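You operate a simulated robot arm through the tools that you are given. There is no shell and no other tool. Be economical: measure what you need, move in short steps, check, and stop when the job is done.

You are at the controls of a simulated robot arm. One attempt, no reset.

## Task
Load the carousel: blue powder jar on the blue seat, yellow on the yellow seat.
Fine: turn each seat toward the blue mat before you load it. Set down upright: small jar.
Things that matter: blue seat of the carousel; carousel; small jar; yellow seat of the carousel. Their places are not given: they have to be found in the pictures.

It is judged by the outcome, as a careful person would: the job done as asked, and still so three seconds after it is handed in. It fails if anything else is knocked over, pushed out of place, dropped, spilled or broken.

## Robot
A 7-joint arm with a two-finger parallel gripper, fixed in place. Base frame: the origin is at the foot of the arm, x ahead of it, y to its left, z up; the work surface is at about z = 95. Lengths are in cm, angles in degrees, forces in N, time in s.
With the tool pointing down near the work surface it reaches from about 34 to 78 cm from the base axis. Its first joint turns from -166.0 to 166.0 degrees. Payload 3.91 kg.
The TCP is the grasp point between the finger pads, 3 cm short of the fingertips. In the tool frame z runs along the fingers and y along their closing line. Largest opening 11 cm; finger width 2, thickness 1; the body of the gripper, 4.8 by 11.2 cm, starts 5.5 cm behind the TCP.
Orientation is that of the tool frame in the base frame, as a unit quaternion [w, x, y, z]. With the fingers straight down and closing along the base's y, the tool's x points along the base's -x, its y along +y and its z along -z.

## Interface
- The arm moves only by the tool servo_tool. Its argument "deltas" is a list that holds one entry, the list of rows, each a list of 7 numbers: the shift along the tool's x, y, z in cm, then the turn, a rotation vector about the tool's x, y, z in degrees, then the gripper command, from -1 (shut) to 1 (fully open), values between in proportion. In form: [[[x, y, z, ax, ay, az, jaw], ...]]. A call has 1 to 10 rows; each row is the pose to reach, as a shift and turn from the pose commanded when the call began, along the tool's axes at that moment. Each row takes 0.2 s and may step no farther than 5 cm and 8.6 degrees from the row before; otherwise, or with a gripper value out of range, the whole call is refused. A pose out of reach is approached as far as the arm can. The call stops where the force on the tool passes 40 N (or 10 N more than at its start, if that is more) or the arm is blocked; 0.2 s more then pass. The fingers move at their own pace (about 15.3 cm/s each) and stop on an object; they squeeze with about 35 N. The grip force told is the motor's: it shows also when the fingers shut on nothing. Time passes only in rows, and 0.2 s behind the last, so rows that repeat a pose let the fingers close. It gives the time, the measured TCP pose, the force on the tool (base axes), the opening and the grip force at its end, in the units of the frame above (readings bear some noise), with the torque about the TCP (base axes, N m) and any sound that the robot's microphone picked up.
- Cameras (640 x 400 px; columns grow to the right, rows downward): "scene" is fixed at [3.63, 48.96, 156.84]; the picture's right is [-0.07, -1.00, 0.00], its down [-0.89, 0.06, -0.45] and it looks along [0.45, -0.03, -0.89] (base axes); focal length 328 px, centre (320, 200). "wrist" rides on the gripper at [7.7, 0.7, -11.4] in the tool frame; the picture's right is [-0.09, 1.00, 0.00], its down [-0.80, -0.07, -0.59] and it looks along [-0.59, -0.05, 0.80] (tool axes); focal length 270 px, centre (320, 200).
- get_image(camera): a new picture of that camera. No time passes.
- slide_trunk(by): slides the trunk up (or, below 0, down) by that many cm; the arm rides with it, the base frame stays. It gives what a move gives, with no picture.
- measure_at(camera, pixels): for up to 12 pixels [column, row] of the newest picture of that camera ("zoom" is the newest enlarged one), the place [x, y, z] in the base frame of the surface seen there, good to about 0.3 cm, but the place of the scene camera against the robot may be out by one fixed shift of up to 2.5 cm in any direction. No time passes.
- enlarge(camera, box): a new picture of the part [left, top, right, bottom] of that camera's present view, enlarged. No time passes.
- sign_off(): hands the job in; it is judged then, once.

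Work in short steps. Measure before you move; look again where a grasp or a placing could have gone wrong, and mend it. You have 80 turns and 34 pictures in all, those below and enlarged ones among them. Open the gripper and draw the arm clear of the work before you hand the job in, unless the task says otherwise; then end with one line.

The tools are called after "Call:" by a JSON object that holds its "op" and its "data". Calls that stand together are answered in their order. servo_tool: Moves the arm, as the interface text tells. Its arguments: {"type":"object","properties":{"deltas":{"type":"array"}},"required":["deltas"]} The other tools are called the same way: slide_trunk (by) slides the trunk up or down; get_image (camera) takes a picture; measure_at (camera, pixels) gives the place of the surface under pixels of a picture; enlarge (camera, box) takes an enlarged picture of a part of a camera's view; sign_off () hands the job in.

At the start:

```text
clock: 0.0
tool_pos: [26.12, 41.08, 126.81]
tcp_rot: [-0.001, 0.0, 1.0, 0.0]
wrist_force: [0.4, 0.2, 0.8]
wrist_torque: [0.02, -0.01, -0.01]
opening: 11.01
grip_force: 0.1
trunk travel left (down, up): [-57.5, 3.5]
```

scene: 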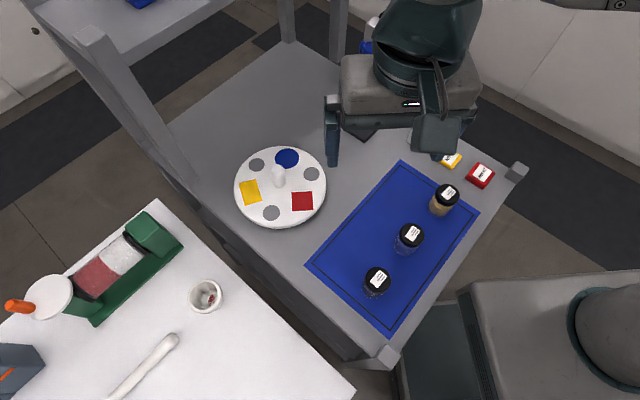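
wrist: 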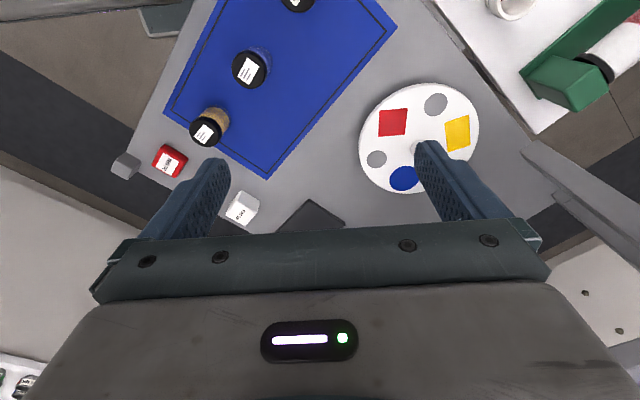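

I see the carousel at about (280,187) in the scene picture and three jars on the blue mat; their contents are unclear. I enlarge the jars and the carousel.

Call:
{"op": "enlarge", "data": {"camera": "scene", "box": [340, 130, 520, 310]}}

Call:
{"op": "enlarge", "data": {"camera": "wrist", "box": [100, 0, 500, 250]}}

Call:
{"op": "measure_at", "data": {"camera": "scene", "pixels": [[376, 281], [410, 236], [446, 194], [280, 170], [288, 158], [250, 192], [302, 201], [270, 213], [311, 174], [401, 163], [306, 266], [390, 333]]}}

Call:
{"op": "measure_at", "data": {"camera": "wrist", "pixels": [[298, 2], [249, 70], [206, 132], [393, 122], [458, 132], [404, 178], [436, 104], [376, 158], [360, 130], [478, 125], [421, 84], [300, 100]]}}

```text
2.22 times, centred on (430, 220) of scene
```

zoom: 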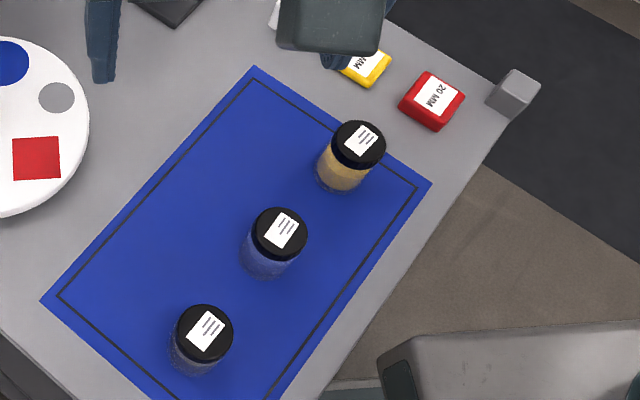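

```text
1.60 times, centred on (300, 125) of wrist
```

zoom: 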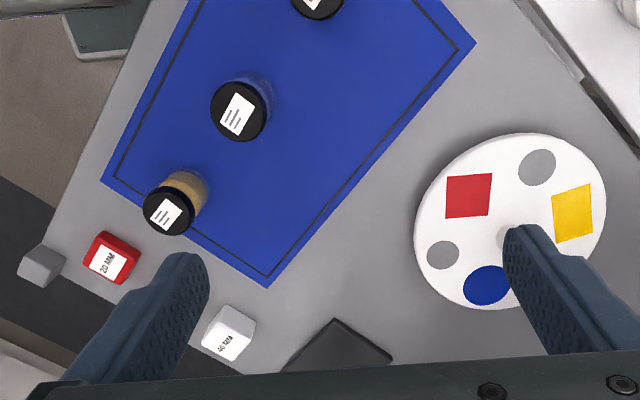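

```text
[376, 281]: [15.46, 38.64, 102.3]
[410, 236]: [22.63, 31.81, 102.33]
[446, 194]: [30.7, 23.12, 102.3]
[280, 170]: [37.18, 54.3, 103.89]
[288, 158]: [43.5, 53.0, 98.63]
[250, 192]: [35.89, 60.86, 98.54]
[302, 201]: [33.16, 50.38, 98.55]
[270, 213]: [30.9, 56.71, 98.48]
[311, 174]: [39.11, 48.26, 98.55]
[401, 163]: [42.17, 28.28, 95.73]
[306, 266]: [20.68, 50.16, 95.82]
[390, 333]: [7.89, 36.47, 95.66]
```

```text
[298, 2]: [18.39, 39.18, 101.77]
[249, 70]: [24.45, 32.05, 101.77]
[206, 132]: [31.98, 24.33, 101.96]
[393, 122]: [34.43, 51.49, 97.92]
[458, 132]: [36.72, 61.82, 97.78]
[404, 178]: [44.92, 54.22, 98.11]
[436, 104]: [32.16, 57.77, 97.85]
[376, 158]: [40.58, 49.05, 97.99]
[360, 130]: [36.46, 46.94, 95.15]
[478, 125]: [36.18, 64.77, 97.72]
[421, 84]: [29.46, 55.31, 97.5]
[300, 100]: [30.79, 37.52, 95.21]
```

The blue powder jar seems to be the middle one (410,236), yellow at (446,194); a shelf post stands left of the carousel. I measure the post and the jar sides before moving.

Call:
{"op": "measure_at", "data": {"camera": "scene", "pixels": [[95, 40], [120, 90], [160, 140], [195, 185], [208, 208], [140, 15], [310, 40], [335, 10], [290, 20], [278, 178], [245, 150], [372, 293]]}}

Call:
{"op": "servo_tool", "data": {"deltas": [[[-1, 3, 2, 0, 0, 0, 1], [-2, 6, 4, 0, 0, 0, 1], [-3, 9, 6, 0, 0, 0, 1], [-4, 12, 8, 0, 0, 0, 1]]]}}

Call:
{"op": "get_image", "data": {"camera": "wrist"}}

```text
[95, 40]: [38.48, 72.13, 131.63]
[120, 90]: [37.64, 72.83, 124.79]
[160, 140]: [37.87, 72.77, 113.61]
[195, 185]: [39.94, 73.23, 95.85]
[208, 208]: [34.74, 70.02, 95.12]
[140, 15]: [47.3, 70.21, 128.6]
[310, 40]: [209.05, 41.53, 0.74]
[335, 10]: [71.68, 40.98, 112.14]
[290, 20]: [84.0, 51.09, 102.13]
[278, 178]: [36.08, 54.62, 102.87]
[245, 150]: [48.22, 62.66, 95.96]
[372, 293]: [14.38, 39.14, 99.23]
```

```text
clock: 1.0
tool_pos: [29.97, 53.19, 118.61]
tcp_rot: [-0.001, 0.0, 1.0, 0.0]
wrist_force: [0.0, 0.7, 0.0]
wrist_torque: [-0.02, -0.01, -0.01]
opening: 10.99
grip_force: 0.1
trunk travel left (down, up): [-57.5, 3.5]
```

```text
29 pictures are left
```

wrist: 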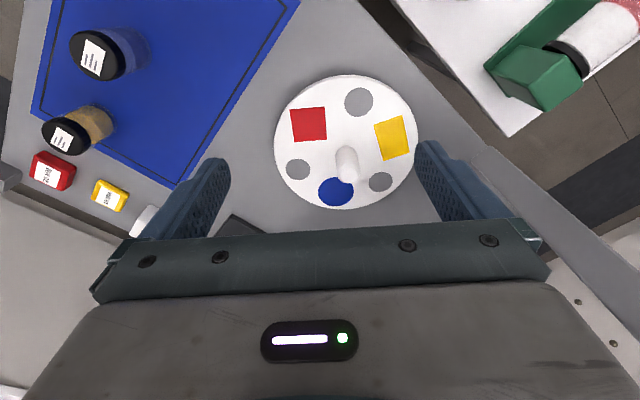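

The carousel centre has a white round knob near (346,163). I enlarge it and measure the seats again.

Call:
{"op": "enlarge", "data": {"camera": "wrist", "box": [260, 60, 436, 220]}}

Call:
{"op": "measure_at", "data": {"camera": "wrist", "pixels": [[308, 125], [392, 138], [336, 192], [359, 101], [298, 170], [380, 182], [345, 152], [347, 165], [347, 177], [340, 163], [354, 163], [125, 40]]}}

```text
2.50 times, centred on (348, 140) of wrist
```

zoom: 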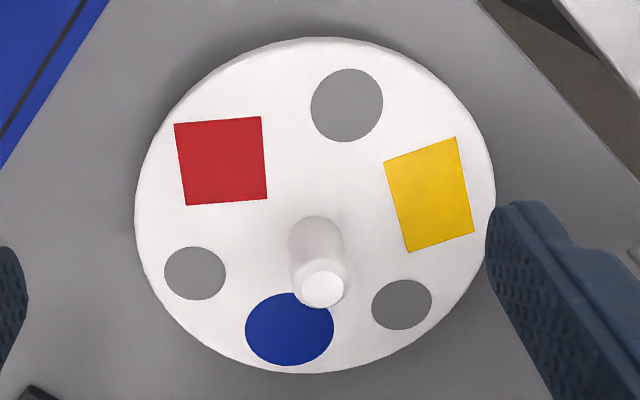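

```text
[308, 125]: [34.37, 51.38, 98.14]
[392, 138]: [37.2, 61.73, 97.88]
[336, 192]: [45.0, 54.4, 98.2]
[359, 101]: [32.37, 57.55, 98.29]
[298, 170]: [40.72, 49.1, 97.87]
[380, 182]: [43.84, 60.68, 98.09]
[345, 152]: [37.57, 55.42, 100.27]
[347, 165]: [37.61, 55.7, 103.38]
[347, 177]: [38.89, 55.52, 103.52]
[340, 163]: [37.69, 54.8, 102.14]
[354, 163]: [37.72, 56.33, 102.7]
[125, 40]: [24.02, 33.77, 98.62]
```

The knob is a round peg centred near (38.8, 55.7), top z about 103.5; blue seat lies at about -12°, and the mat centre direction is about -120°. I move above the knob, pre-turning the wrist -52° about tool z.

Call:
{"op": "servo_tool", "data": {"deltas": [[[-1.3, 0.4, 1, 0, 0, -7.5, 1], [-2.6, 0.8, 2, 0, 0, -15, 1], [-3.9, 1.2, 3, 0, 0, -22.5, 1], [-5.2, 1.6, 4, 0, 0, -30, 1], [-6.5, 2, 5, 0, 0, -37.5, 1], [-7.8, 2.3, 6, 0, 0, -45, 1], [-8.85, 2.5, 7, 0, 0, -52, 0.2]]]}}

Call:
{"op": "get_image", "data": {"camera": "wrist"}}

```text
clock: 2.6
tool_pos: [39.26, 55.52, 111.74]
tcp_rot: [0.0, -0.439, 0.898, 0.001]
wrist_force: [-0.5, -0.3, -0.4]
wrist_torque: [0.01, -0.01, 0.01]
opening: 6.6
grip_force: 0.1
trunk travel left (down, up): [-57.5, 3.5]
```

```text
27 pictures are left
```

wrist: 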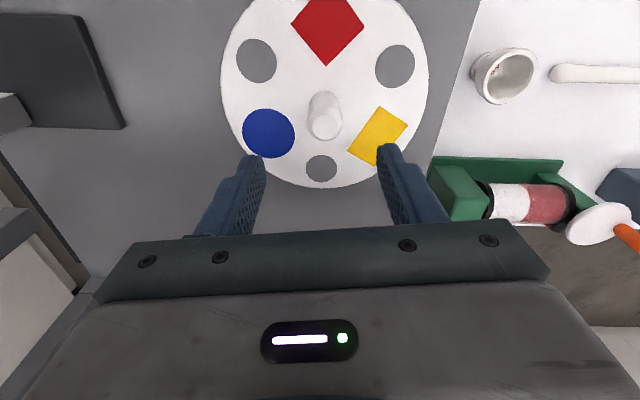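

The knob shows at (325,118). I measure it again from this nearer view.

Call:
{"op": "measure_at", "data": {"camera": "wrist", "pixels": [[325, 122], [325, 100], [313, 112], [338, 112], [269, 132], [394, 66], [377, 137], [257, 61], [327, 28], [321, 169]]}}

```text
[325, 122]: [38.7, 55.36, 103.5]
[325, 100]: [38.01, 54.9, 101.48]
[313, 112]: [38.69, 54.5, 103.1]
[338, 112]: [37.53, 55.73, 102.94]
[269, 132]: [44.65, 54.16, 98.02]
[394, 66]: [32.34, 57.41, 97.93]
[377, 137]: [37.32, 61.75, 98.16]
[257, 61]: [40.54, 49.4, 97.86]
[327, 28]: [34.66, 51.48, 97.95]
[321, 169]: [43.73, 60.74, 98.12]
```

The knob centre is about (38.8,55.6), directly under the TCP. I lower to z≈102 and close on it.

Call:
{"op": "servo_tool", "data": {"deltas": [[[0, 0, 3, 0, 0, 0, 0.2], [0, 0, 6, 0, 0, 0, 0.2], [0, 0, 8, 0, 0, 0, 0.2], [0, 0, 9.6, 0, 0, 0, 0.2], [0, 0, 9.6, 0, 0, 0, -1], [0, 0, 9.6, 0, 0, 0, -1], [0, 0, 9.6, 0, 0, 0, -1]]]}}

```text
clock: 4.2
tool_pos: [38.64, 55.66, 102.15]
tcp_rot: [0.0, -0.439, 0.898, 0.0]
wrist_force: [-4.3, 4.7, -3.4]
wrist_torque: [0.91, -0.11, 0.07]
opening: 2.73
grip_force: 45.5
trunk travel left (down, up): [-57.5, 3.5]
```

Gripped the knob (opening 2.7, little side force). I twist +80° about tool z.

Call:
{"op": "servo_tool", "data": {"deltas": [[[0, 0, 0, 0, 0, 8, -1], [0, 0, 0, 0, 0, 16, -1], [0, 0, 0, 0, 0, 24, -1], [0, 0, 0, 0, 0, 32, -1], [0, 0, 0, 0, 0, 40, -1], [0, 0, 0, 0, 0, 48, -1], [0, 0, 0, 0, 0, 56, -1], [0, 0, 0, 0, 0, 64, -1], [0, 0, 0, 0, 0, 72, -1], [0, 0, 0, 0, 0, 80, -1]]]}}

Call:
{"op": "get_image", "data": {"camera": "scene"}}

```text
clock: 6.4
tool_pos: [38.78, 55.85, 102.11]
tcp_rot: [0.0, 0.242, 0.97, -0.001]
wrist_force: [-16.0, 13.8, -9.7]
wrist_torque: [1.12, 0.47, -0.02]
opening: 2.7
grip_force: 45.1
trunk travel left (down, up): [-57.5, 3.5]
```

```text
26 pictures are left
```

scene: 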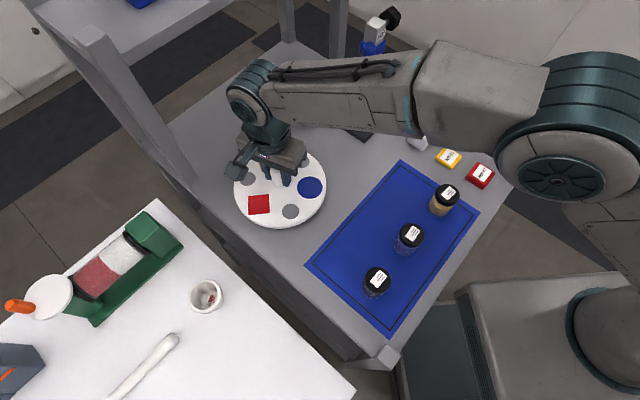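

The carousel turns with the knob; blue is now at (310,188). I measure the seats.

Call:
{"op": "measure_at", "data": {"camera": "scene", "pixels": [[310, 188], [259, 204], [291, 211]]}}

```text
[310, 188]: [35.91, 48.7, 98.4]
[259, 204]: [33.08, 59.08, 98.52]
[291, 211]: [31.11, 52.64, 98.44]
```

Blue is at about -105°; I want about -120°. I twist 14° more and look.

Call:
{"op": "servo_tool", "data": {"deltas": [[[0, 0, 0, 0, 0, 7, -1], [0, 0, 0, 0, 0, 14, -1], [0, 0, 0, 0, 0, 14, -1]]]}}

Call:
{"op": "enlarge", "data": {"camera": "scene", "box": [200, 120, 360, 240]}}

```text
clock: 7.2
tool_pos: [38.81, 55.96, 102.14]
tcp_rot: [0.002, 0.358, 0.934, -0.002]
wrist_force: [-15.5, 12.7, -12.5]
wrist_torque: [1.38, -0.1, -0.02]
opening: 2.71
grip_force: 44.8
trunk travel left (down, up): [-57.5, 3.5]
```

```text
3.33 times, centred on (280, 180) of scene
```

zoom: 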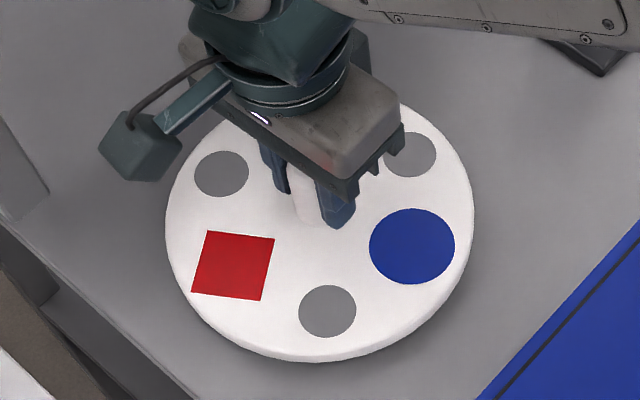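

I measure the four visible seats in the zoom: blue (412,246), grey (327,311), red (232,265), grey (221,173).

Call:
{"op": "measure_at", "data": {"camera": "zoom", "pixels": [[412, 246], [327, 311], [233, 265], [221, 173], [412, 155]]}}

```text
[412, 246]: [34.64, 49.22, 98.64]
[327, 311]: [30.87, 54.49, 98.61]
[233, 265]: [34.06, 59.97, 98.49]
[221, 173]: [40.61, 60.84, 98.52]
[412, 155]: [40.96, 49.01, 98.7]
```

Blue is at about -116°. A final 6° nudge, then I release and lift.

Call:
{"op": "servo_tool", "data": {"deltas": [[[0, 0, 0, 0, 0, 6, -1], [0, 0, 0, 0, 0, 6, -1], [0, 0, 0, 0, 0, 6, 0.2], [0, 0, 0, 0, 0, 6, 0.2], [0, 0, -3, 0, 0, 6, 0.2], [0, 0, -7, 0, 0, 6, 0.2], [0, 0, -12, 0, 0, 6, 0.2]]]}}

Call:
{"op": "get_image", "data": {"camera": "wrist"}}

```text
clock: 8.8
tool_pos: [38.76, 55.45, 114.16]
tcp_rot: [0.0, 0.407, 0.914, 0.0]
wrist_force: [0.0, 0.2, -0.4]
wrist_torque: [-0.03, 0.01, 0.0]
opening: 6.61
grip_force: 0.0
trunk travel left (down, up): [-57.5, 3.5]
```

```text
24 pictures are left
```

wrist: 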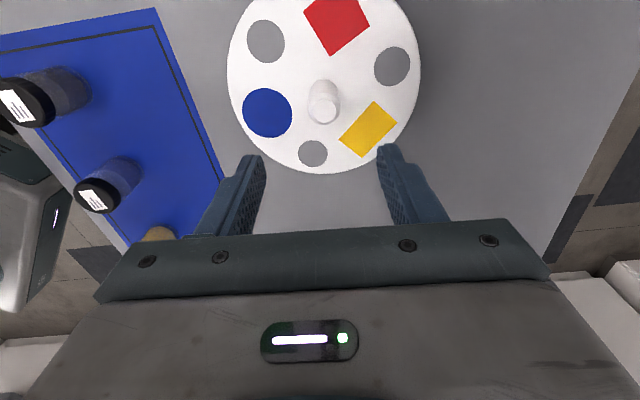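

I enlarge the two dark jars to tell which is blue, and measure the seats.

Call:
{"op": "measure_at", "data": {"camera": "wrist", "pixels": [[267, 113], [313, 153], [368, 128], [392, 66], [338, 23], [266, 41], [325, 108], [95, 195], [25, 103]]}}

Call:
{"op": "enlarge", "data": {"camera": "wrist", "box": [0, 50, 200, 250]}}

```text
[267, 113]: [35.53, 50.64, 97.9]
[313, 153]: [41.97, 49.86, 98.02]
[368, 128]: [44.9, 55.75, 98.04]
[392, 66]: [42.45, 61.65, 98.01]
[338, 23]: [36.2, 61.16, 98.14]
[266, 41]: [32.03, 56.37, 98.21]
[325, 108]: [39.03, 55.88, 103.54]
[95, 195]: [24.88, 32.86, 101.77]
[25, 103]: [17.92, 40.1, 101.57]
```

```text
2.00 times, centred on (100, 150) of wrist
```

zoom: 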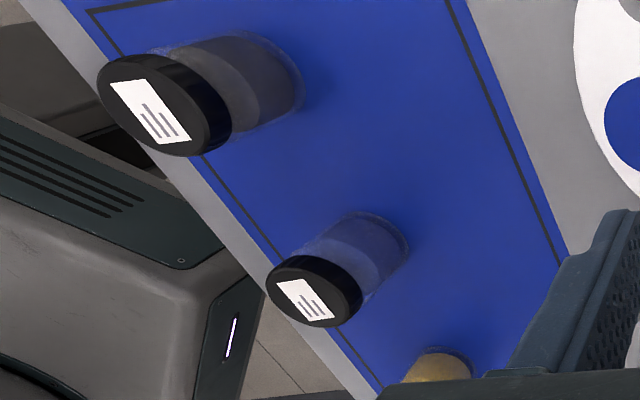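

The middle jar holds the blue powder, the near one is dark grey. Blue seat is at (35.5,50.6), -122°: toward the mat. I travel over to the blue jar while turning the wrist so the closing line will be tangential at the carousel.

Call:
{"op": "servo_tool", "data": {"deltas": [[[-0.76, -2.61, 0, 0, 0, -8.5, 0.2], [-1.52, -5.22, 0, 0, 0, -17, 0.2], [-2.28, -7.83, 0, 0, 0, -25.5, 0.2], [-3.04, -10.44, 0, 0, 0, -34, 0.2], [-3.8, -13.05, 0, 0, 0, -42.5, 0.2], [-4.56, -15.66, 0, 0, 0, -51, 0.2], [-5.32, -18.27, 0, 0, 0, -59.5, 0.2], [-6.08, -20.88, 0, 0, 0, -68, 0.2], [-6.84, -23.5, 0, 0, 0, -76.5, 0.2], [-7.6, -26.1, 0, 0, 0, -85, 0.2]]]}}

Call:
{"op": "servo_tool", "data": {"deltas": [[[0, 0, 0, 0, 0, -8, 0.2], [0, 0, 0, 0, 0, -16, 0.2], [0, 0, 0, 0, 0, -22, 0.2]]]}}

Call:
{"op": "get_image", "data": {"camera": "wrist"}}

```text
clock: 11.0
tool_pos: [24.57, 32.4, 114.11]
tcp_rot: [0.0, -0.319, 0.948, 0.0]
wrist_force: [0.2, 0.1, 0.0]
wrist_torque: [0.01, 0.01, -0.01]
opening: 6.61
grip_force: 0.1
trunk travel left (down, up): [-57.5, 3.5]
```

```text
clock: 11.8
tool_pos: [24.7, 32.47, 114.05]
tcp_rot: [0.0, -0.493, 0.87, 0.0]
wrist_force: [-0.5, 0.4, 0.7]
wrist_torque: [-0.05, 0.0, 0.01]
opening: 6.61
grip_force: 0.0
trunk travel left (down, up): [-57.5, 3.5]
```

```text
22 pictures are left
```

wrist: 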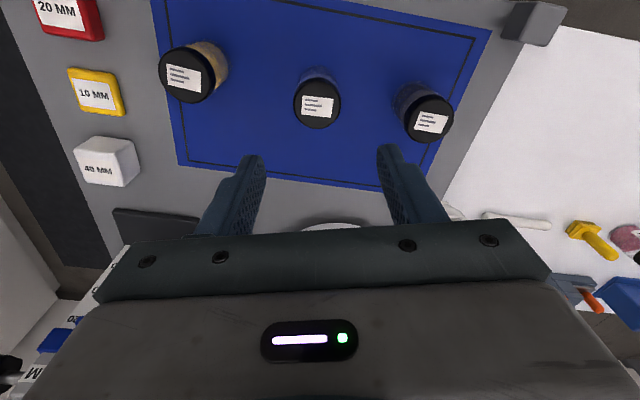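

The blue jar's cap is at (317,103). I enlarge to read the labels and measure the cap edges.

Call:
{"op": "enlarge", "data": {"camera": "wrist", "box": [150, 30, 470, 190]}}

Call:
{"op": "measure_at", "data": {"camera": "wrist", "pixels": [[317, 103], [297, 104], [338, 104], [317, 85], [317, 118], [316, 72], [181, 78], [205, 75], [163, 78]]}}

```text
2.00 times, centred on (310, 110) of wrist
```

zoom: 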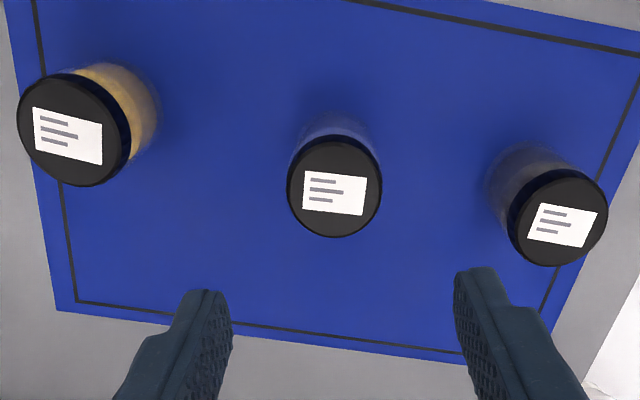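

```text
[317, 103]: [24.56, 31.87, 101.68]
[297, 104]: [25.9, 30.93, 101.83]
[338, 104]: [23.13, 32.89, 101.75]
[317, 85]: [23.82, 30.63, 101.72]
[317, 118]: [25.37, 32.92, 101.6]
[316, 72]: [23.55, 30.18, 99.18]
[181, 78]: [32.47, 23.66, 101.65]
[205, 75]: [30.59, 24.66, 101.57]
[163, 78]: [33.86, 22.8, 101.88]
```

Cap centre (24.55,31.85), diameter about 3.5. I shift slightly, lower to z≈99.3 and grip.

Call:
{"op": "servo_tool", "data": {"deltas": [[[0.56, -0.22, 4, 0, 0, 0, 0.2], [0.56, -0.22, 8, 0, 0, 0, 0.2], [0.56, -0.22, 11, 0, 0, 0, 0.2], [0.56, -0.22, 13, 0, 0, 0, 0.2], [0.56, -0.22, 14.7, 0, 0, 0, 0.2], [0.56, -0.22, 14.7, 0, 0, 0, -1], [0.56, -0.22, 14.7, 0, 0, 0, -1], [0.56, -0.22, 14.7, 0, 0, 0, -1]]]}}

```text
clock: 13.6
tool_pos: [24.67, 31.9, 99.48]
tcp_rot: [0.0, -0.493, 0.87, 0.0]
wrist_force: [-0.5, 0.4, -0.8]
wrist_torque: [0.0, 0.02, -0.02]
opening: 4.35
grip_force: 35.6
trunk travel left (down, up): [-57.5, 3.5]
```

Blue jar gripped (opening 4.35). I lift it 12 cm and carry it over the blue seat (35.5,50.6).

Call:
{"op": "servo_tool", "data": {"deltas": [[[0, 0, -3, 0, 0, 0, -1], [0, 0, -7, 0, 0, 0, -1], [0, 0, -11, 0, 0, 0, -1], [-3.1, 0.05, -12, 0, 0, 0, -1], [-6.6, 0.1, -12, 0, 0, 0, -1], [-10.1, 0.15, -12, 0, 0, 0, -1], [-13.6, 0.2, -12, 0, 0, 0, -1], [-17.1, 0.25, -12, 0, 0, 0, -1], [-20, 0.3, -12, 0, 0, 0, -1], [-21.6, 0.3, -12, 0, 0, 0, -1]]]}}

Call:
{"op": "get_image", "data": {"camera": "wrist"}}

Call:
{"op": "get_image", "data": {"camera": "scene"}}

```text
clock: 15.8
tool_pos: [35.48, 50.75, 111.52]
tcp_rot: [0.0, -0.492, 0.87, 0.0]
wrist_force: [0.0, -1.1, -0.5]
wrist_torque: [-0.01, -0.02, -0.01]
opening: 4.34
grip_force: 34.6
trunk travel left (down, up): [-57.5, 3.5]
```

```text
20 pictures are left
```

wrist: 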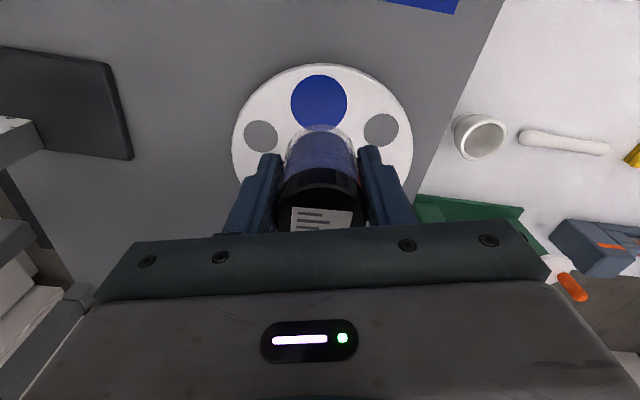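

```text
19 pictures are left
```

scene: 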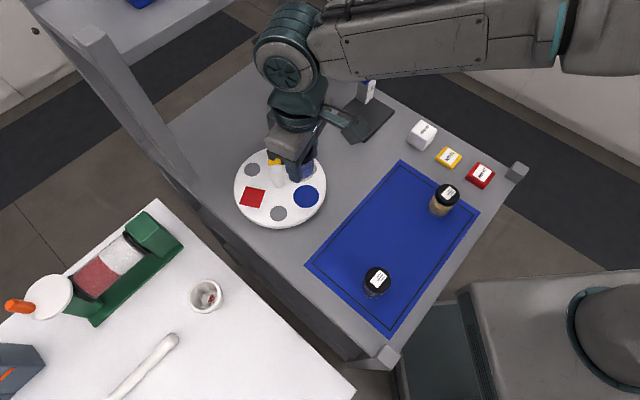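

The blue seat shows at (319,101) in the wrist view; I measure its edges and centre to correct the position.

Call:
{"op": "measure_at", "data": {"camera": "wrist", "pixels": [[319, 101], [293, 102], [345, 102], [319, 77], [319, 121], [261, 136], [381, 130]]}}

```text
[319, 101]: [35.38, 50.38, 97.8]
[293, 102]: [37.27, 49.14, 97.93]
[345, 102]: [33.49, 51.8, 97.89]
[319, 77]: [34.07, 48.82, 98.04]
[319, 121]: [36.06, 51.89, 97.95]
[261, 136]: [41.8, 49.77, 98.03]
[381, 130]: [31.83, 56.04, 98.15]
```

Seat centre is (35.35,50.45). I shift 0.27 along tool x and lower to just above the seat.

Call:
{"op": "servo_tool", "data": {"deltas": [[[0.27, -0.04, 3, 0, 0, 0, -1], [0.27, -0.04, 6, 0, 0, 0, -1], [0.27, -0.04, 8, 0, 0, 0, -1], [0.27, -0.04, 8.8, 0, 0, 0, -1], [0.27, -0.04, 8.8, 0, 0, 0, -1]]]}}

Call:
{"op": "get_image", "data": {"camera": "wrist"}}

```text
clock: 17.0
tool_pos: [35.34, 50.3, 102.56]
tcp_rot: [0.0, -0.492, 0.87, 0.001]
wrist_force: [0.2, -0.1, -0.9]
wrist_torque: [0.01, 0.0, 0.0]
opening: 4.35
grip_force: 35.7
trunk travel left (down, up): [-57.5, 3.5]
```

```text
18 pictures are left
```

wrist: 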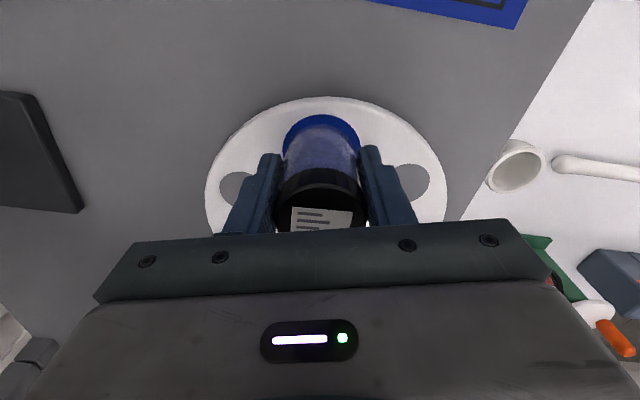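

The jar lines up with the seat; I lower in small steps until it touches.

Call:
{"op": "servo_tool", "data": {"deltas": [[[0, 0, 0.15, 0, 0, 0, -1], [0, 0, 0.3, 0, 0, 0, -1]]]}}

```text
clock: 17.6
tool_pos: [35.29, 50.23, 102.4]
tcp_rot: [0.0, -0.492, 0.871, 0.001]
wrist_force: [0.6, -0.1, -0.8]
wrist_torque: [-0.04, 0.0, -0.02]
opening: 4.33
grip_force: 35.0
trunk travel left (down, up): [-57.5, 3.5]
```

Call:
{"op": "servo_tool", "data": {"deltas": [[[0, 0, 0.15, 0, 0, 0, -1], [0, 0, 0.3, 0, 0, 0, -1]]]}}

Call:
{"op": "enlarge", "data": {"camera": "wrist", "box": [220, 80, 420, 240]}}

```text
clock: 18.2
tool_pos: [35.43, 50.39, 102.09]
tcp_rot: [0.001, -0.492, 0.871, 0.0]
wrist_force: [-0.1, 0.4, 1.6]
wrist_torque: [-0.03, 0.01, 0.0]
opening: 4.34
grip_force: 35.1
trunk travel left (down, up): [-57.5, 3.5]
```

```text
2.50 times, centred on (320, 160) of wrist
```

zoom: 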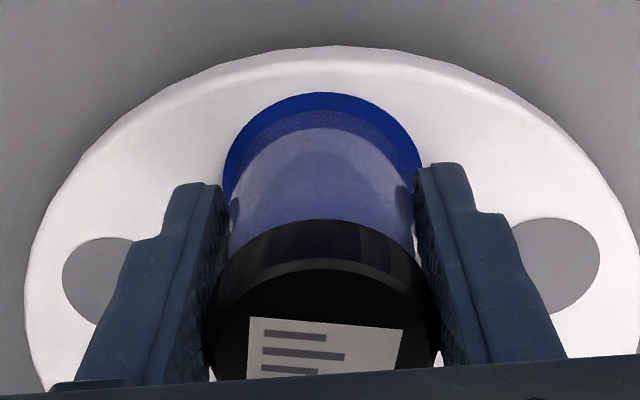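

Light contact. A margin shows in front of the jar; I measure seat edge versus jar base.

Call:
{"op": "measure_at", "data": {"camera": "zoom", "pixels": [[320, 94], [320, 104], [320, 112], [320, 122], [320, 135], [228, 165], [416, 160], [320, 180]]}}

```text
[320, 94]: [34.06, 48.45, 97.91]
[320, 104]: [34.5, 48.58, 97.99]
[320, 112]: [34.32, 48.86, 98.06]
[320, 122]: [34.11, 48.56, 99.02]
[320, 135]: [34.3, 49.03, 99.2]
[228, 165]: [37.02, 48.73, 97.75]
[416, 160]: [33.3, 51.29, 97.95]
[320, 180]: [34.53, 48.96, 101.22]
```

The margin is about 0.4 cm in front; I shift the jar 0.2 outward, set it down and release.

Call:
{"op": "servo_tool", "data": {"deltas": [[[0, 0, -0.3, 0, 0, 0, -1], [0.2, 0, -0.3, 0, 0, 0, -1], [0.2, 0, 0, 0, 0, 0, -1], [0.2, 0, 0.1, 0, 0, 0, -1], [0.2, 0, 0.15, 0, 0, 0, -1]]]}}

```text
clock: 19.4
tool_pos: [35.23, 50.08, 102.13]
tcp_rot: [0.001, -0.493, 0.87, 0.001]
wrist_force: [-0.4, -0.7, 14.0]
wrist_torque: [-0.15, 0.05, 0.0]
opening: 4.36
grip_force: 35.4
trunk travel left (down, up): [-57.5, 3.5]
```

Firm contact (14 N). I open partially and lift straight up.

Call:
{"op": "servo_tool", "data": {"deltas": [[[0, 0, -0.1, 0, 0, 0, -0.1], [0, 0, -0.1, 0, 0, 0, 0.1], [0, 0, -0.1, 0, 0, 0, 0.1], [0, 0, -3, 0, 0, 0, 0.1], [0, 0, -7, 0, 0, 0, 0.1], [0, 0, -11, 0, 0, 0, 0.1]]]}}

Call:
{"op": "get_image", "data": {"camera": "wrist"}}

```text
clock: 20.8
tool_pos: [35.12, 50.15, 112.67]
tcp_rot: [0.0, -0.493, 0.87, 0.0]
wrist_force: [-0.6, -0.1, 0.0]
wrist_torque: [-0.01, -0.02, -0.02]
opening: 6.05
grip_force: 0.1
trunk travel left (down, up): [-57.5, 3.5]
```

```text
16 pictures are left
```

wrist: 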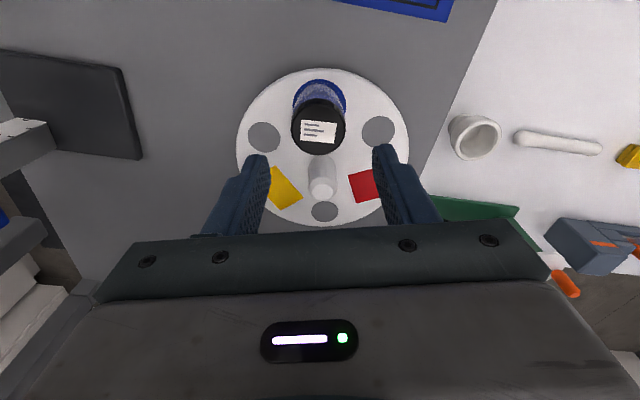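

The jar stands on the blue seat. I measure the knob and seats for the next turn.

Call:
{"op": "measure_at", "data": {"camera": "wrist", "pixels": [[323, 192], [264, 136], [378, 131], [282, 190], [364, 186], [325, 212], [320, 120], [313, 132]]}}

```text
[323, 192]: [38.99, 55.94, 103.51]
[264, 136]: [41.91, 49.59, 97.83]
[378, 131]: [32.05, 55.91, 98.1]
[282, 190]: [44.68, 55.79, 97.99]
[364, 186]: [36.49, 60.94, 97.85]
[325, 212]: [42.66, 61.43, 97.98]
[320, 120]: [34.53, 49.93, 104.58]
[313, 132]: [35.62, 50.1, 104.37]
```

Knob is at about (38.85,55.85). I move over it at height, then lower and grip.

Call:
{"op": "servo_tool", "data": {"deltas": [[[-3.4, -0.1, 0, 0, 0, 0, 0.1], [-6.83, -0.2, 0, 0, 0, 0, 0.1], [-6.83, -0.2, 4, 0, 0, 0, 0.1], [-6.83, -0.2, 7.5, 0, 0, 0, 0.1], [-6.83, -0.2, 10.4, 0, 0, 0, 0.1], [-6.83, -0.2, 10.4, 0, 0, 0, 0.1], [-6.83, -0.2, 10.4, 0, 0, 0, -1], [-6.83, -0.2, 10.4, 0, 0, 0, -1], [-6.83, -0.2, 10.4, 0, 0, 0, -1]]]}}

```text
clock: 22.8
tool_pos: [39.0, 55.95, 102.43]
tcp_rot: [0.0, -0.491, 0.871, 0.0]
wrist_force: [0.9, -2.3, -1.2]
wrist_torque: [0.9, 0.28, 0.02]
opening: 2.77
grip_force: 45.1
trunk travel left (down, up): [-57.5, 3.5]
```

Gripped cleanly. I twist gently 56° (the loaded jar rides along).

Call:
{"op": "servo_tool", "data": {"deltas": [[[0, 0, 0, 0, 0, 3, -1], [0, 0, 0, 0, 0, 9, -1], [0, 0, 0, 0, 0, 15, -1], [0, 0, 0, 0, 0, 21, -1], [0, 0, 0, 0, 0, 27, -1], [0, 0, 0, 0, 0, 34, -1], [0, 0, 0, 0, 0, 41, -1], [0, 0, 0, 0, 0, 48, -1], [0, 0, 0, 0, 0, 53, -1], [0, 0, 0, 0, 0, 56, -1]]]}}

Call:
{"op": "enlarge", "data": {"camera": "scene", "box": [200, 120, 360, 240]}}

```text
clock: 25.0
tool_pos: [39.07, 55.86, 102.45]
tcp_rot: [0.0, -0.025, 1.0, -0.001]
wrist_force: [2.8, -2.0, -10.0]
wrist_torque: [0.87, -0.73, 0.01]
opening: 2.78
grip_force: 45.5
trunk travel left (down, up): [-57.5, 3.5]
```

```text
3.33 times, centred on (280, 180) of scene
```

zoom: 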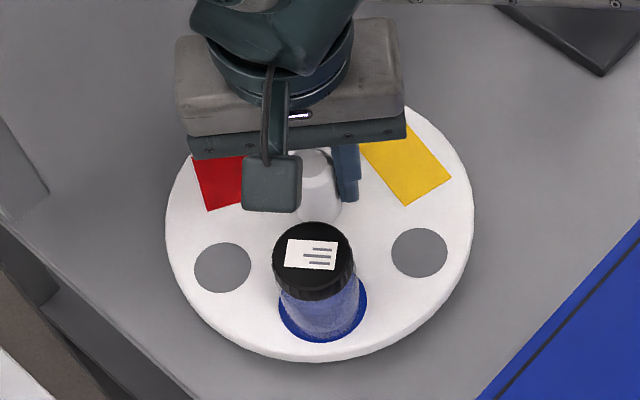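

Jar is stable and riding well. I continue 60° more.

Call:
{"op": "servo_tool", "data": {"deltas": [[[0, 0, 0, 0, 0, 4, -1], [0, 0, 0, 0, 0, 10, -1], [0, 0, 0, 0, 0, 17, -1], [0, 0, 0, 0, 0, 24, -1], [0, 0, 0, 0, 0, 31, -1], [0, 0, 0, 0, 0, 38, -1], [0, 0, 0, 0, 0, 45, -1], [0, 0, 0, 0, 0, 52, -1], [0, 0, 0, 0, 0, 58, -1], [0, 0, 0, 0, 0, 61, -1]]]}}

Call:
{"op": "enlarge", "data": {"camera": "scene", "box": [200, 120, 360, 240]}}

```text
clock: 27.2
tool_pos: [38.81, 55.86, 102.62]
tcp_rot: [-0.002, 0.485, 0.874, 0.0]
wrist_force: [-3.4, -0.7, -3.6]
wrist_torque: [-1.03, 0.44, 0.52]
opening: 2.74
grip_force: 44.9
trunk travel left (down, up): [-57.5, 3.5]
```

```text
3.33 times, centred on (280, 180) of scene
```

zoom: 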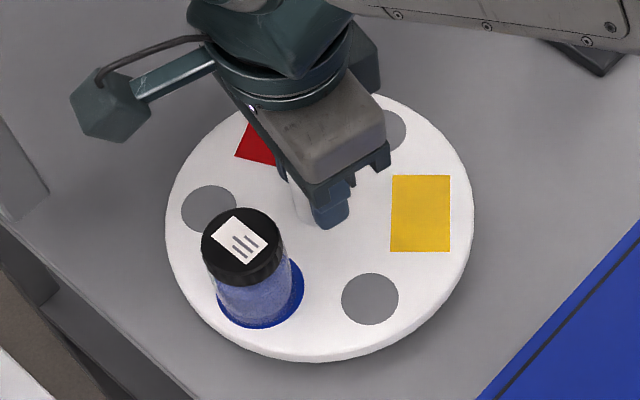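

The torque about z rose to 0.52: some resistance or slipping. I measure the seat angles.

Call:
{"op": "measure_at", "data": {"camera": "zoom", "pixels": [[420, 213], [370, 299], [208, 210], [387, 133], [262, 310]]}}

```text
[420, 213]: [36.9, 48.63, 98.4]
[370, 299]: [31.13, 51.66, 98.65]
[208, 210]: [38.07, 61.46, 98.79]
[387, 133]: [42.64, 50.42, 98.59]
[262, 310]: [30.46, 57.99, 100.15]
```

The yellow seat stands at about -95° and the grip slipped near the end. I release, turn back 45° around the knob, regrip and try on, checking the torque.

Call:
{"op": "servo_tool", "data": {"deltas": [[[0, 0, 0, 0, 0, 0, 0], [0, 0, 0, 0, 0, 0, 0], [0, 0, 0, 0, 0, -8, 0], [0, 0, 0, 0, 0, -16, 0], [0, 0, 0, 0, 0, -24, 0], [0, 0, 0, 0, 0, -32, 0], [0, 0, 0, 0, 0, -40, 0], [0, 0, 0, 0, 0, -45, 0], [0, 0, 0, 0, 0, -45, 0]]]}}

Call:
{"op": "enlarge", "data": {"camera": "scene", "box": [200, 120, 360, 240]}}

```text
clock: 29.2
tool_pos: [38.91, 55.83, 102.4]
tcp_rot: [0.0, 0.113, 0.994, 0.001]
wrist_force: [0.3, 0.4, 0.0]
wrist_torque: [0.03, -0.02, 0.0]
opening: 5.5
grip_force: 0.1
trunk travel left (down, up): [-57.5, 3.5]
```

```text
3.33 times, centred on (280, 180) of scene
```

zoom: 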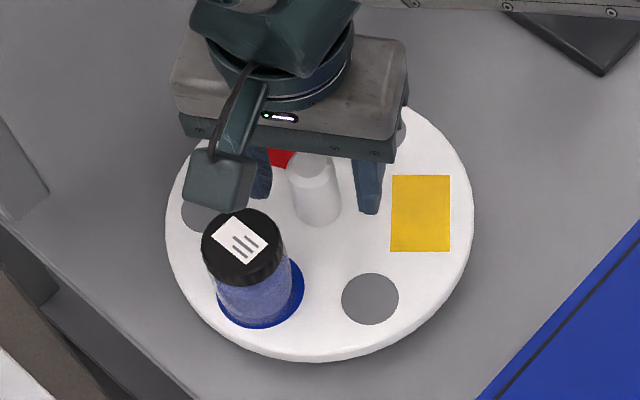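

The disc stayed put. I regrip and twist 12°, watching torque.

Call:
{"op": "servo_tool", "data": {"deltas": [[[0, 0, 0, 0, 0, 0, -1], [0, 0, 0, 0, 0, 0, -1], [0, 0, 0, 0, 0, 0, -1], [0, 0, 0, 0, 0, 4, -1], [0, 0, 0, 0, 0, 8, -1], [0, 0, 0, 0, 0, 12, -1]]]}}

Call:
{"op": "enlarge", "data": {"camera": "scene", "box": [200, 120, 360, 240]}}

```text
clock: 30.6
tool_pos: [39.03, 55.87, 102.55]
tcp_rot: [0.0, 0.217, 0.976, 0.0]
wrist_force: [-0.6, -1.5, -2.7]
wrist_torque: [0.27, 0.06, 0.76]
opening: 2.76
grip_force: 44.8
trunk travel left (down, up): [-57.5, 3.5]
```

```text
3.33 times, centred on (280, 180) of scene
```

zoom: 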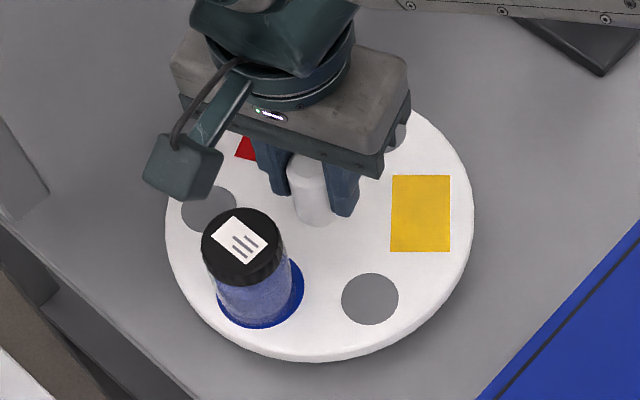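

The disc is stopped hard here (0.76 N·m, no motion), so this is an end stop at yellow -95°. I will bring yellow round the other way (about +333°) in strokes: regrip at the far wrist angle first.

Call:
{"op": "servo_tool", "data": {"deltas": [[[0, 0, 0, 0, 0, 0, -0.1], [0, 0, 0, 0, 0, 0, -0.1], [0, 0, 0, 0, 0, 8, -0.1], [0, 0, 0, 0, 0, 16, -0.1], [0, 0, 0, 0, 0, 24, -0.1], [0, 0, 0, 0, 0, 32, -0.1], [0, 0, 0, 0, 0, 35, -0.1], [0, 0, 0, 0, 0, 35, -1], [0, 0, 0, 0, 0, 35, -1], [0, 0, 0, 0, 0, 35, -1]]]}}

Call:
{"op": "servo_tool", "data": {"deltas": [[[0, 0, 0, 0, 0, -3, -1], [0, 0, 0, 0, 0, -9, -1], [0, 0, 0, 0, 0, -16, -1], [0, 0, 0, 0, 0, -23, -1], [0, 0, 0, 0, 0, -30, -1], [0, 0, 0, 0, 0, -37, -1], [0, 0, 0, 0, 0, -44, -1], [0, 0, 0, 0, 0, -51, -1], [0, 0, 0, 0, 0, -57, -1], [0, 0, 0, 0, 0, -60, -1]]]}}

```text
clock: 32.8
tool_pos: [38.96, 56.02, 102.45]
tcp_rot: [0.0, 0.499, 0.866, 0.0]
wrist_force: [-3.2, -1.5, -2.6]
wrist_torque: [0.45, -0.49, 0.01]
opening: 2.77
grip_force: 44.9
trunk travel left (down, up): [-57.5, 3.5]
```

```text
clock: 35.0
tool_pos: [38.88, 55.81, 102.53]
tcp_rot: [0.0, -0.001, 1.0, 0.0]
wrist_force: [-8.6, -6.0, -8.1]
wrist_torque: [0.66, -0.37, -0.04]
opening: 2.8
grip_force: 45.1
trunk travel left (down, up): [-57.5, 3.5]
```

Wrist is at az 0 after 60°. I continue the stroke another 58°, then release, lift and look.

Call:
{"op": "servo_tool", "data": {"deltas": [[[0, 0, 0, 0, 0, -3, -1], [0, 0, 0, 0, 0, -9, -1], [0, 0, 0, 0, 0, -16, -1], [0, 0, 0, 0, 0, -23, -1], [0, 0, 0, 0, 0, -30, -1], [0, 0, 0, 0, 0, -37, -1], [0, 0, 0, 0, 0, -44, -1], [0, 0, 0, 0, 0, -51, -1], [0, 0, 0, 0, 0, -56, -1], [0, 0, 0, 0, 0, -58, -1]]]}}

Call:
{"op": "servo_tool", "data": {"deltas": [[[0, 0, 0, 0, 0, 0, -0.1], [0, 0, 0, 0, 0, 0, -0.1], [0, 0, -4, 0, 0, 0, -0.1], [0, 0, -8, 0, 0, 0, -0.1]]]}}

Call:
{"op": "enlarge", "data": {"camera": "scene", "box": [200, 120, 360, 240]}}

```text
clock: 37.2
tool_pos: [38.9, 55.78, 102.57]
tcp_rot: [0.0, -0.486, 0.874, 0.0]
wrist_force: [-9.8, -6.0, -11.8]
wrist_torque: [1.3, 0.19, -0.04]
opening: 2.75
grip_force: 45.6
trunk travel left (down, up): [-57.5, 3.5]
```

```text
clock: 38.2
tool_pos: [39.07, 55.8, 110.29]
tcp_rot: [0.0, -0.485, 0.874, 0.0]
wrist_force: [-0.3, 0.0, 0.9]
wrist_torque: [0.02, -0.02, 0.01]
opening: 4.94
grip_force: 0.0
trunk travel left (down, up): [-57.5, 3.5]
```

```text
3.33 times, centred on (280, 180) of scene
```

zoom: 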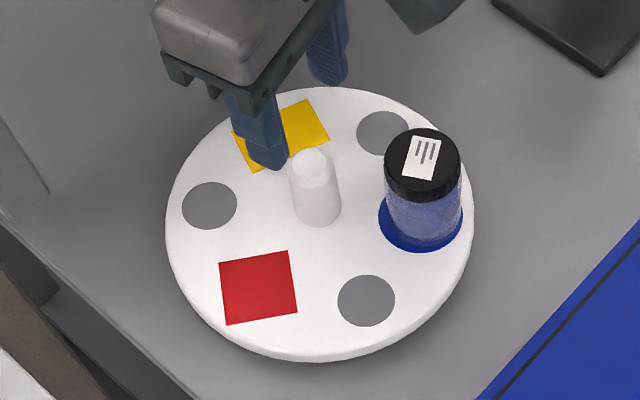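

The turn worked: blue is at about -94°, jar upright. I swing the wrist back at height and regrip.

Call:
{"op": "servo_tool", "data": {"deltas": [[[0, 0, 0, 0, 0, 8.4, -0.1], [0, 0, 0, 0, 0, 16.8, -0.1], [0, 0, 0, 0, 0, 25.2, -0.1], [0, 0, 0, 0, 0, 33.6, -0.1], [0, 0, 0, 0, 0, 42, -0.1], [0, 0, 0, 0, 0, 50.4, -0.1], [0, 0, 0, 0, 0, 58.8, -0.1], [0, 0, 0, 0, 0, 67.2, -0.1], [0, 0, 0, 0, 0, 75.6, -0.1], [0, 0, 0, 0, 0, 84, -0.1]]]}}

Call:
{"op": "servo_tool", "data": {"deltas": [[[0, 0, 0, 0, 0, 8, -0.1], [0, 0, 0, 0, 0, 16, -0.1], [0, 0, 0, 0, 0, 24, -0.1], [0, 0, 0, 0, 0, 32, -0.1], [0, 0, 4, 0, 0, 33, -0.1], [0, 0, 8, 0, 0, 33, -0.1], [0, 0, 8, 0, 0, 33, -0.1], [0, 0, 8, 0, 0, 33, -1], [0, 0, 8, 0, 0, 33, -1], [0, 0, 8, 0, 0, 33, -1]]]}}

```text
clock: 40.4
tool_pos: [38.94, 55.82, 110.42]
tcp_rot: [0.0, 0.226, 0.974, 0.0]
wrist_force: [-1.0, 0.4, 0.0]
wrist_torque: [-0.03, -0.01, 0.02]
opening: 4.96
grip_force: 0.2
trunk travel left (down, up): [-57.5, 3.5]
```

```text
clock: 42.6
tool_pos: [38.85, 55.83, 102.57]
tcp_rot: [0.0, 0.492, 0.871, 0.0]
wrist_force: [-2.9, -4.4, -4.3]
wrist_torque: [1.19, -0.31, 0.05]
opening: 2.76
grip_force: 45.0
trunk travel left (down, up): [-57.5, 3.5]
```

Regripped at az +59. I make the second stroke of 118° in two calls, then release, lift and look.

Call:
{"op": "servo_tool", "data": {"deltas": [[[0, 0, 0, 0, 0, -3, -1], [0, 0, 0, 0, 0, -9, -1], [0, 0, 0, 0, 0, -16, -1], [0, 0, 0, 0, 0, -23, -1], [0, 0, 0, 0, 0, -30, -1], [0, 0, 0, 0, 0, -37, -1], [0, 0, 0, 0, 0, -44, -1], [0, 0, 0, 0, 0, -51, -1], [0, 0, 0, 0, 0, -57, -1], [0, 0, 0, 0, 0, -60, -1]]]}}

Call:
{"op": "servo_tool", "data": {"deltas": [[[0, 0, 0, 0, 0, -3, -1], [0, 0, 0, 0, 0, -9, -1], [0, 0, 0, 0, 0, -16, -1], [0, 0, 0, 0, 0, -23, -1], [0, 0, 0, 0, 0, -30, -1], [0, 0, 0, 0, 0, -37, -1], [0, 0, 0, 0, 0, -44, -1], [0, 0, 0, 0, 0, -51, -1], [0, 0, 0, 0, 0, -56, -1], [0, 0, 0, 0, 0, -58, -1]]]}}

Call:
{"op": "servo_tool", "data": {"deltas": [[[0, 0, 0, 0, 0, 0, -0.1], [0, 0, 0, 0, 0, 0, -0.1], [0, 0, -4, 0, 0, 0, -0.1], [0, 0, -8, 0, 0, 0, -0.1]]]}}

Call:
{"op": "enlarge", "data": {"camera": "scene", "box": [200, 120, 360, 240]}}

```text
clock: 44.8
tool_pos: [38.86, 55.82, 102.63]
tcp_rot: [0.0, -0.01, 1.0, 0.0]
wrist_force: [-4.1, -3.7, -5.6]
wrist_torque: [0.92, -1.02, -0.01]
opening: 2.74
grip_force: 44.8
trunk travel left (down, up): [-57.5, 3.5]
```

```text
clock: 47.0
tool_pos: [38.9, 55.9, 102.63]
tcp_rot: [0.002, -0.493, 0.87, 0.001]
wrist_force: [1.4, 4.6, 4.7]
wrist_torque: [-0.14, 0.91, 0.01]
opening: 2.75
grip_force: 45.3
trunk travel left (down, up): [-57.5, 3.5]
```

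```text
clock: 48.0
tool_pos: [39.07, 55.63, 110.67]
tcp_rot: [0.001, -0.493, 0.87, 0.0]
wrist_force: [-0.2, -0.6, 0.2]
wrist_torque: [0.01, -0.01, 0.0]
opening: 4.96
grip_force: 0.1
trunk travel left (down, up): [-57.5, 3.5]
```

```text
3.33 times, centred on (280, 180) of scene
```

zoom: 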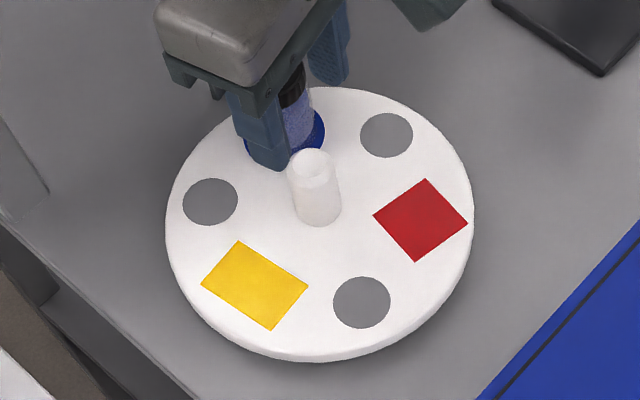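

Yellow is now at (255,286). I measure to compute the remaining turn.

Call:
{"op": "measure_at", "data": {"camera": "zoom", "pixels": [[255, 286], [361, 302], [420, 220], [386, 135], [210, 202]]}}

```text
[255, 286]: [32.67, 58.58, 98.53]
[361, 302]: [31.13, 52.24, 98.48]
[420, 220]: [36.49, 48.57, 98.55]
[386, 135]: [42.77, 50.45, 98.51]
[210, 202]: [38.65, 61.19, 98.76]
```

Yellow is at about 142°, needing about 96° more. I swing the wrist back 97° at height and regrip.

Call:
{"op": "servo_tool", "data": {"deltas": [[[0, 0, 0, 0, 0, 8.5, -0.2], [0, 0, 0, 0, 0, 17, -0.2], [0, 0, 0, 0, 0, 25.5, -0.2], [0, 0, 0, 0, 0, 34, -0.2], [0, 0, 0, 0, 0, 42.5, -0.2], [0, 0, 0, 0, 0, 51, -0.2], [0, 0, 0, 0, 0, 59.5, -0.2], [0, 0, 0, 0, 0, 68, -0.2], [0, 0, 0, 0, 0, 76.5, -0.2], [0, 0, 0, 0, 0, 85, -0.2]]]}}

Call:
{"op": "servo_tool", "data": {"deltas": [[[0, 0, 0, 0, 0, 6, -0.2], [0, 0, 0, 0, 0, 12, -0.2], [0, 0, 4, 0, 0, 12, -0.2], [0, 0, 6.5, 0, 0, 12, -0.2], [0, 0, 8, 0, 0, 12, -0.2], [0, 0, 8, 0, 0, 12, -1], [0, 0, 8, 0, 0, 12, -1], [0, 0, 8, 0, 0, 12, -1]]]}}

Call:
{"op": "servo_tool", "data": {"deltas": [[[0, 0, 0, 0, 0, -3, -1], [0, 0, 0, 0, 0, -8, -1], [0, 0, 0, 0, 0, -14, -1], [0, 0, 0, 0, 0, -20, -1], [0, 0, 0, 0, 0, -26, -1], [0, 0, 0, 0, 0, -32, -1], [0, 0, 0, 0, 0, -38, -1], [0, 0, 0, 0, 0, -44, -1], [0, 0, 0, 0, 0, -49, -1], [0, 0, 0, 0, 0, -52, -1]]]}}

Call:
{"op": "servo_tool", "data": {"deltas": [[[0, 0, 0, 0, 0, -3, -1], [0, 0, 0, 0, 0, -8, -1], [0, 0, 0, 0, 0, -14, -1], [0, 0, 0, 0, 0, -20, -1], [0, 0, 0, 0, 0, -26, -1], [0, 0, 0, 0, 0, -32, -1], [0, 0, 0, 0, 0, -38, -1], [0, 0, 0, 0, 0, -41, -1], [0, 0, 0, 0, 0, -42, -1]]]}}

Call:
{"op": "enlarge", "data": {"camera": "scene", "box": [200, 120, 360, 240]}}

```text
clock: 50.2
tool_pos: [38.96, 55.79, 110.59]
tcp_rot: [0.0, 0.226, 0.974, 0.0]
wrist_force: [0.7, -0.7, -0.6]
wrist_torque: [-0.01, 0.0, 0.05]
opening: 4.4
grip_force: 0.0
trunk travel left (down, up): [-57.5, 3.5]
```

```text
clock: 52.0
tool_pos: [39.01, 55.79, 102.46]
tcp_rot: [0.0, 0.326, 0.945, 0.0]
wrist_force: [2.4, 3.5, 2.5]
wrist_torque: [-0.41, 0.4, -0.01]
opening: 2.75
grip_force: 44.5
trunk travel left (down, up): [-57.5, 3.5]
```

```text
clock: 54.2
tool_pos: [39.0, 55.88, 102.47]
tcp_rot: [0.0, -0.122, 0.992, 0.0]
wrist_force: [3.7, 2.9, -3.2]
wrist_torque: [1.19, -0.87, -0.01]
opening: 2.78
grip_force: 45.7
trunk travel left (down, up): [-57.5, 3.5]
```

```text
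clock: 56.2
tool_pos: [38.82, 55.98, 102.43]
tcp_rot: [0.0, -0.47, 0.883, 0.0]
wrist_force: [0.5, 4.2, 0.9]
wrist_torque: [1.13, 0.21, -0.03]
opening: 2.73
grip_force: 44.5
trunk travel left (down, up): [-57.5, 3.5]
```

```text
3.33 times, centred on (280, 180) of scene
```

zoom: 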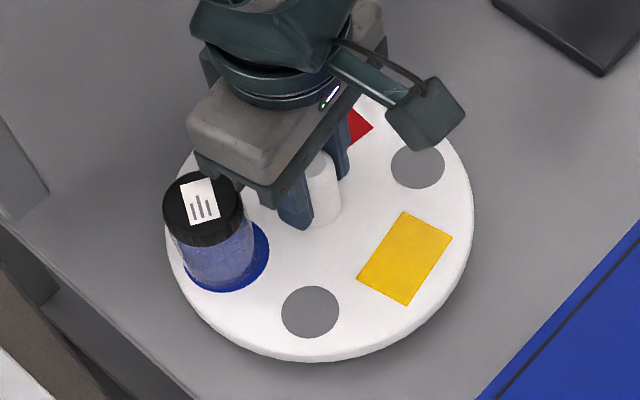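

No stop this way; I measure the yellow seat at (405,257).

Call:
{"op": "measure_at", "data": {"camera": "zoom", "pixels": [[405, 257], [310, 311], [418, 166]]}}

```text
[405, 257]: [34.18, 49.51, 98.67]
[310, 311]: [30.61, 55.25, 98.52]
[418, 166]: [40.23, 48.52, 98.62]
```

Yellow is at -122°, toward the mat. I release narrowly, lift clear, and travel over to the yellow jar at about (32.4,23.7).

Call:
{"op": "servo_tool", "data": {"deltas": [[[0, 0, 0, 0, 0, 0, -0.2], [0, 0, 0, 0, 0, 0, -0.2], [0, 0, -4, 0, 0, 0, -0.2], [0, 0, -8, 0, 0, 0, -0.2], [0, 0, -12, 0, 0, 0, 0.1]]]}}

Call:
{"op": "servo_tool", "data": {"deltas": [[[3.1, -1.3, 0, 0, 0, 0, 0.2], [6.2, -2.6, 0, 0, 0, 0, 0.2], [9.3, -3.9, 0, 0, 0, 0, 0.2], [12.4, -5.2, 0, 0, 0, 0, 0.2], [15.5, -6.5, 0, 0, 0, 0, 0.2], [18.6, -7.8, 0, 0, 0, 0, 0.2], [21.7, -9.1, 0, 0, 0, 0, 0.2], [24.8, -10.4, 0, 0, 0, 0, 0.2], [27.6, -11.5, 0, 0, 0, 0, 0.2], [30.2, -12.5, 0, 0, 0, 0, 0.2]]]}}

Call:
{"op": "get_image", "data": {"camera": "wrist"}}

```text
clock: 57.4
tool_pos: [38.95, 55.87, 114.62]
tcp_rot: [0.0, -0.469, 0.883, 0.0]
wrist_force: [0.8, -0.5, -0.1]
wrist_torque: [-0.02, 0.01, 0.01]
opening: 6.08
grip_force: 0.0
trunk travel left (down, up): [-57.5, 3.5]
```

```text
clock: 59.6
tool_pos: [32.47, 23.82, 114.52]
tcp_rot: [0.001, -0.47, 0.883, 0.001]
wrist_force: [0.0, -0.4, 0.0]
wrist_torque: [0.0, -0.01, 0.0]
opening: 6.63
grip_force: 0.1
trunk travel left (down, up): [-57.5, 3.5]
```

```text
8 pictures are left
```

wrist: 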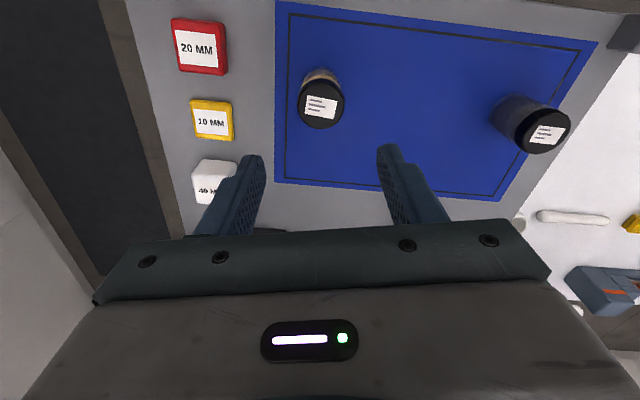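

The yellow jar's cap is at (321,104). I measure its edges and the near gauge blocks.

Call:
{"op": "measure_at", "data": {"camera": "wrist", "pixels": [[321, 104], [300, 105], [342, 105], [321, 86], [321, 122], [233, 122], [226, 50]]}}

```text
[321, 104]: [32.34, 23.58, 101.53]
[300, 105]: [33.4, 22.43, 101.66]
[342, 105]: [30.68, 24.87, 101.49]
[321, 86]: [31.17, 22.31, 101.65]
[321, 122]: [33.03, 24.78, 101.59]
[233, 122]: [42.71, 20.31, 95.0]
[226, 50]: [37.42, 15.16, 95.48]
```

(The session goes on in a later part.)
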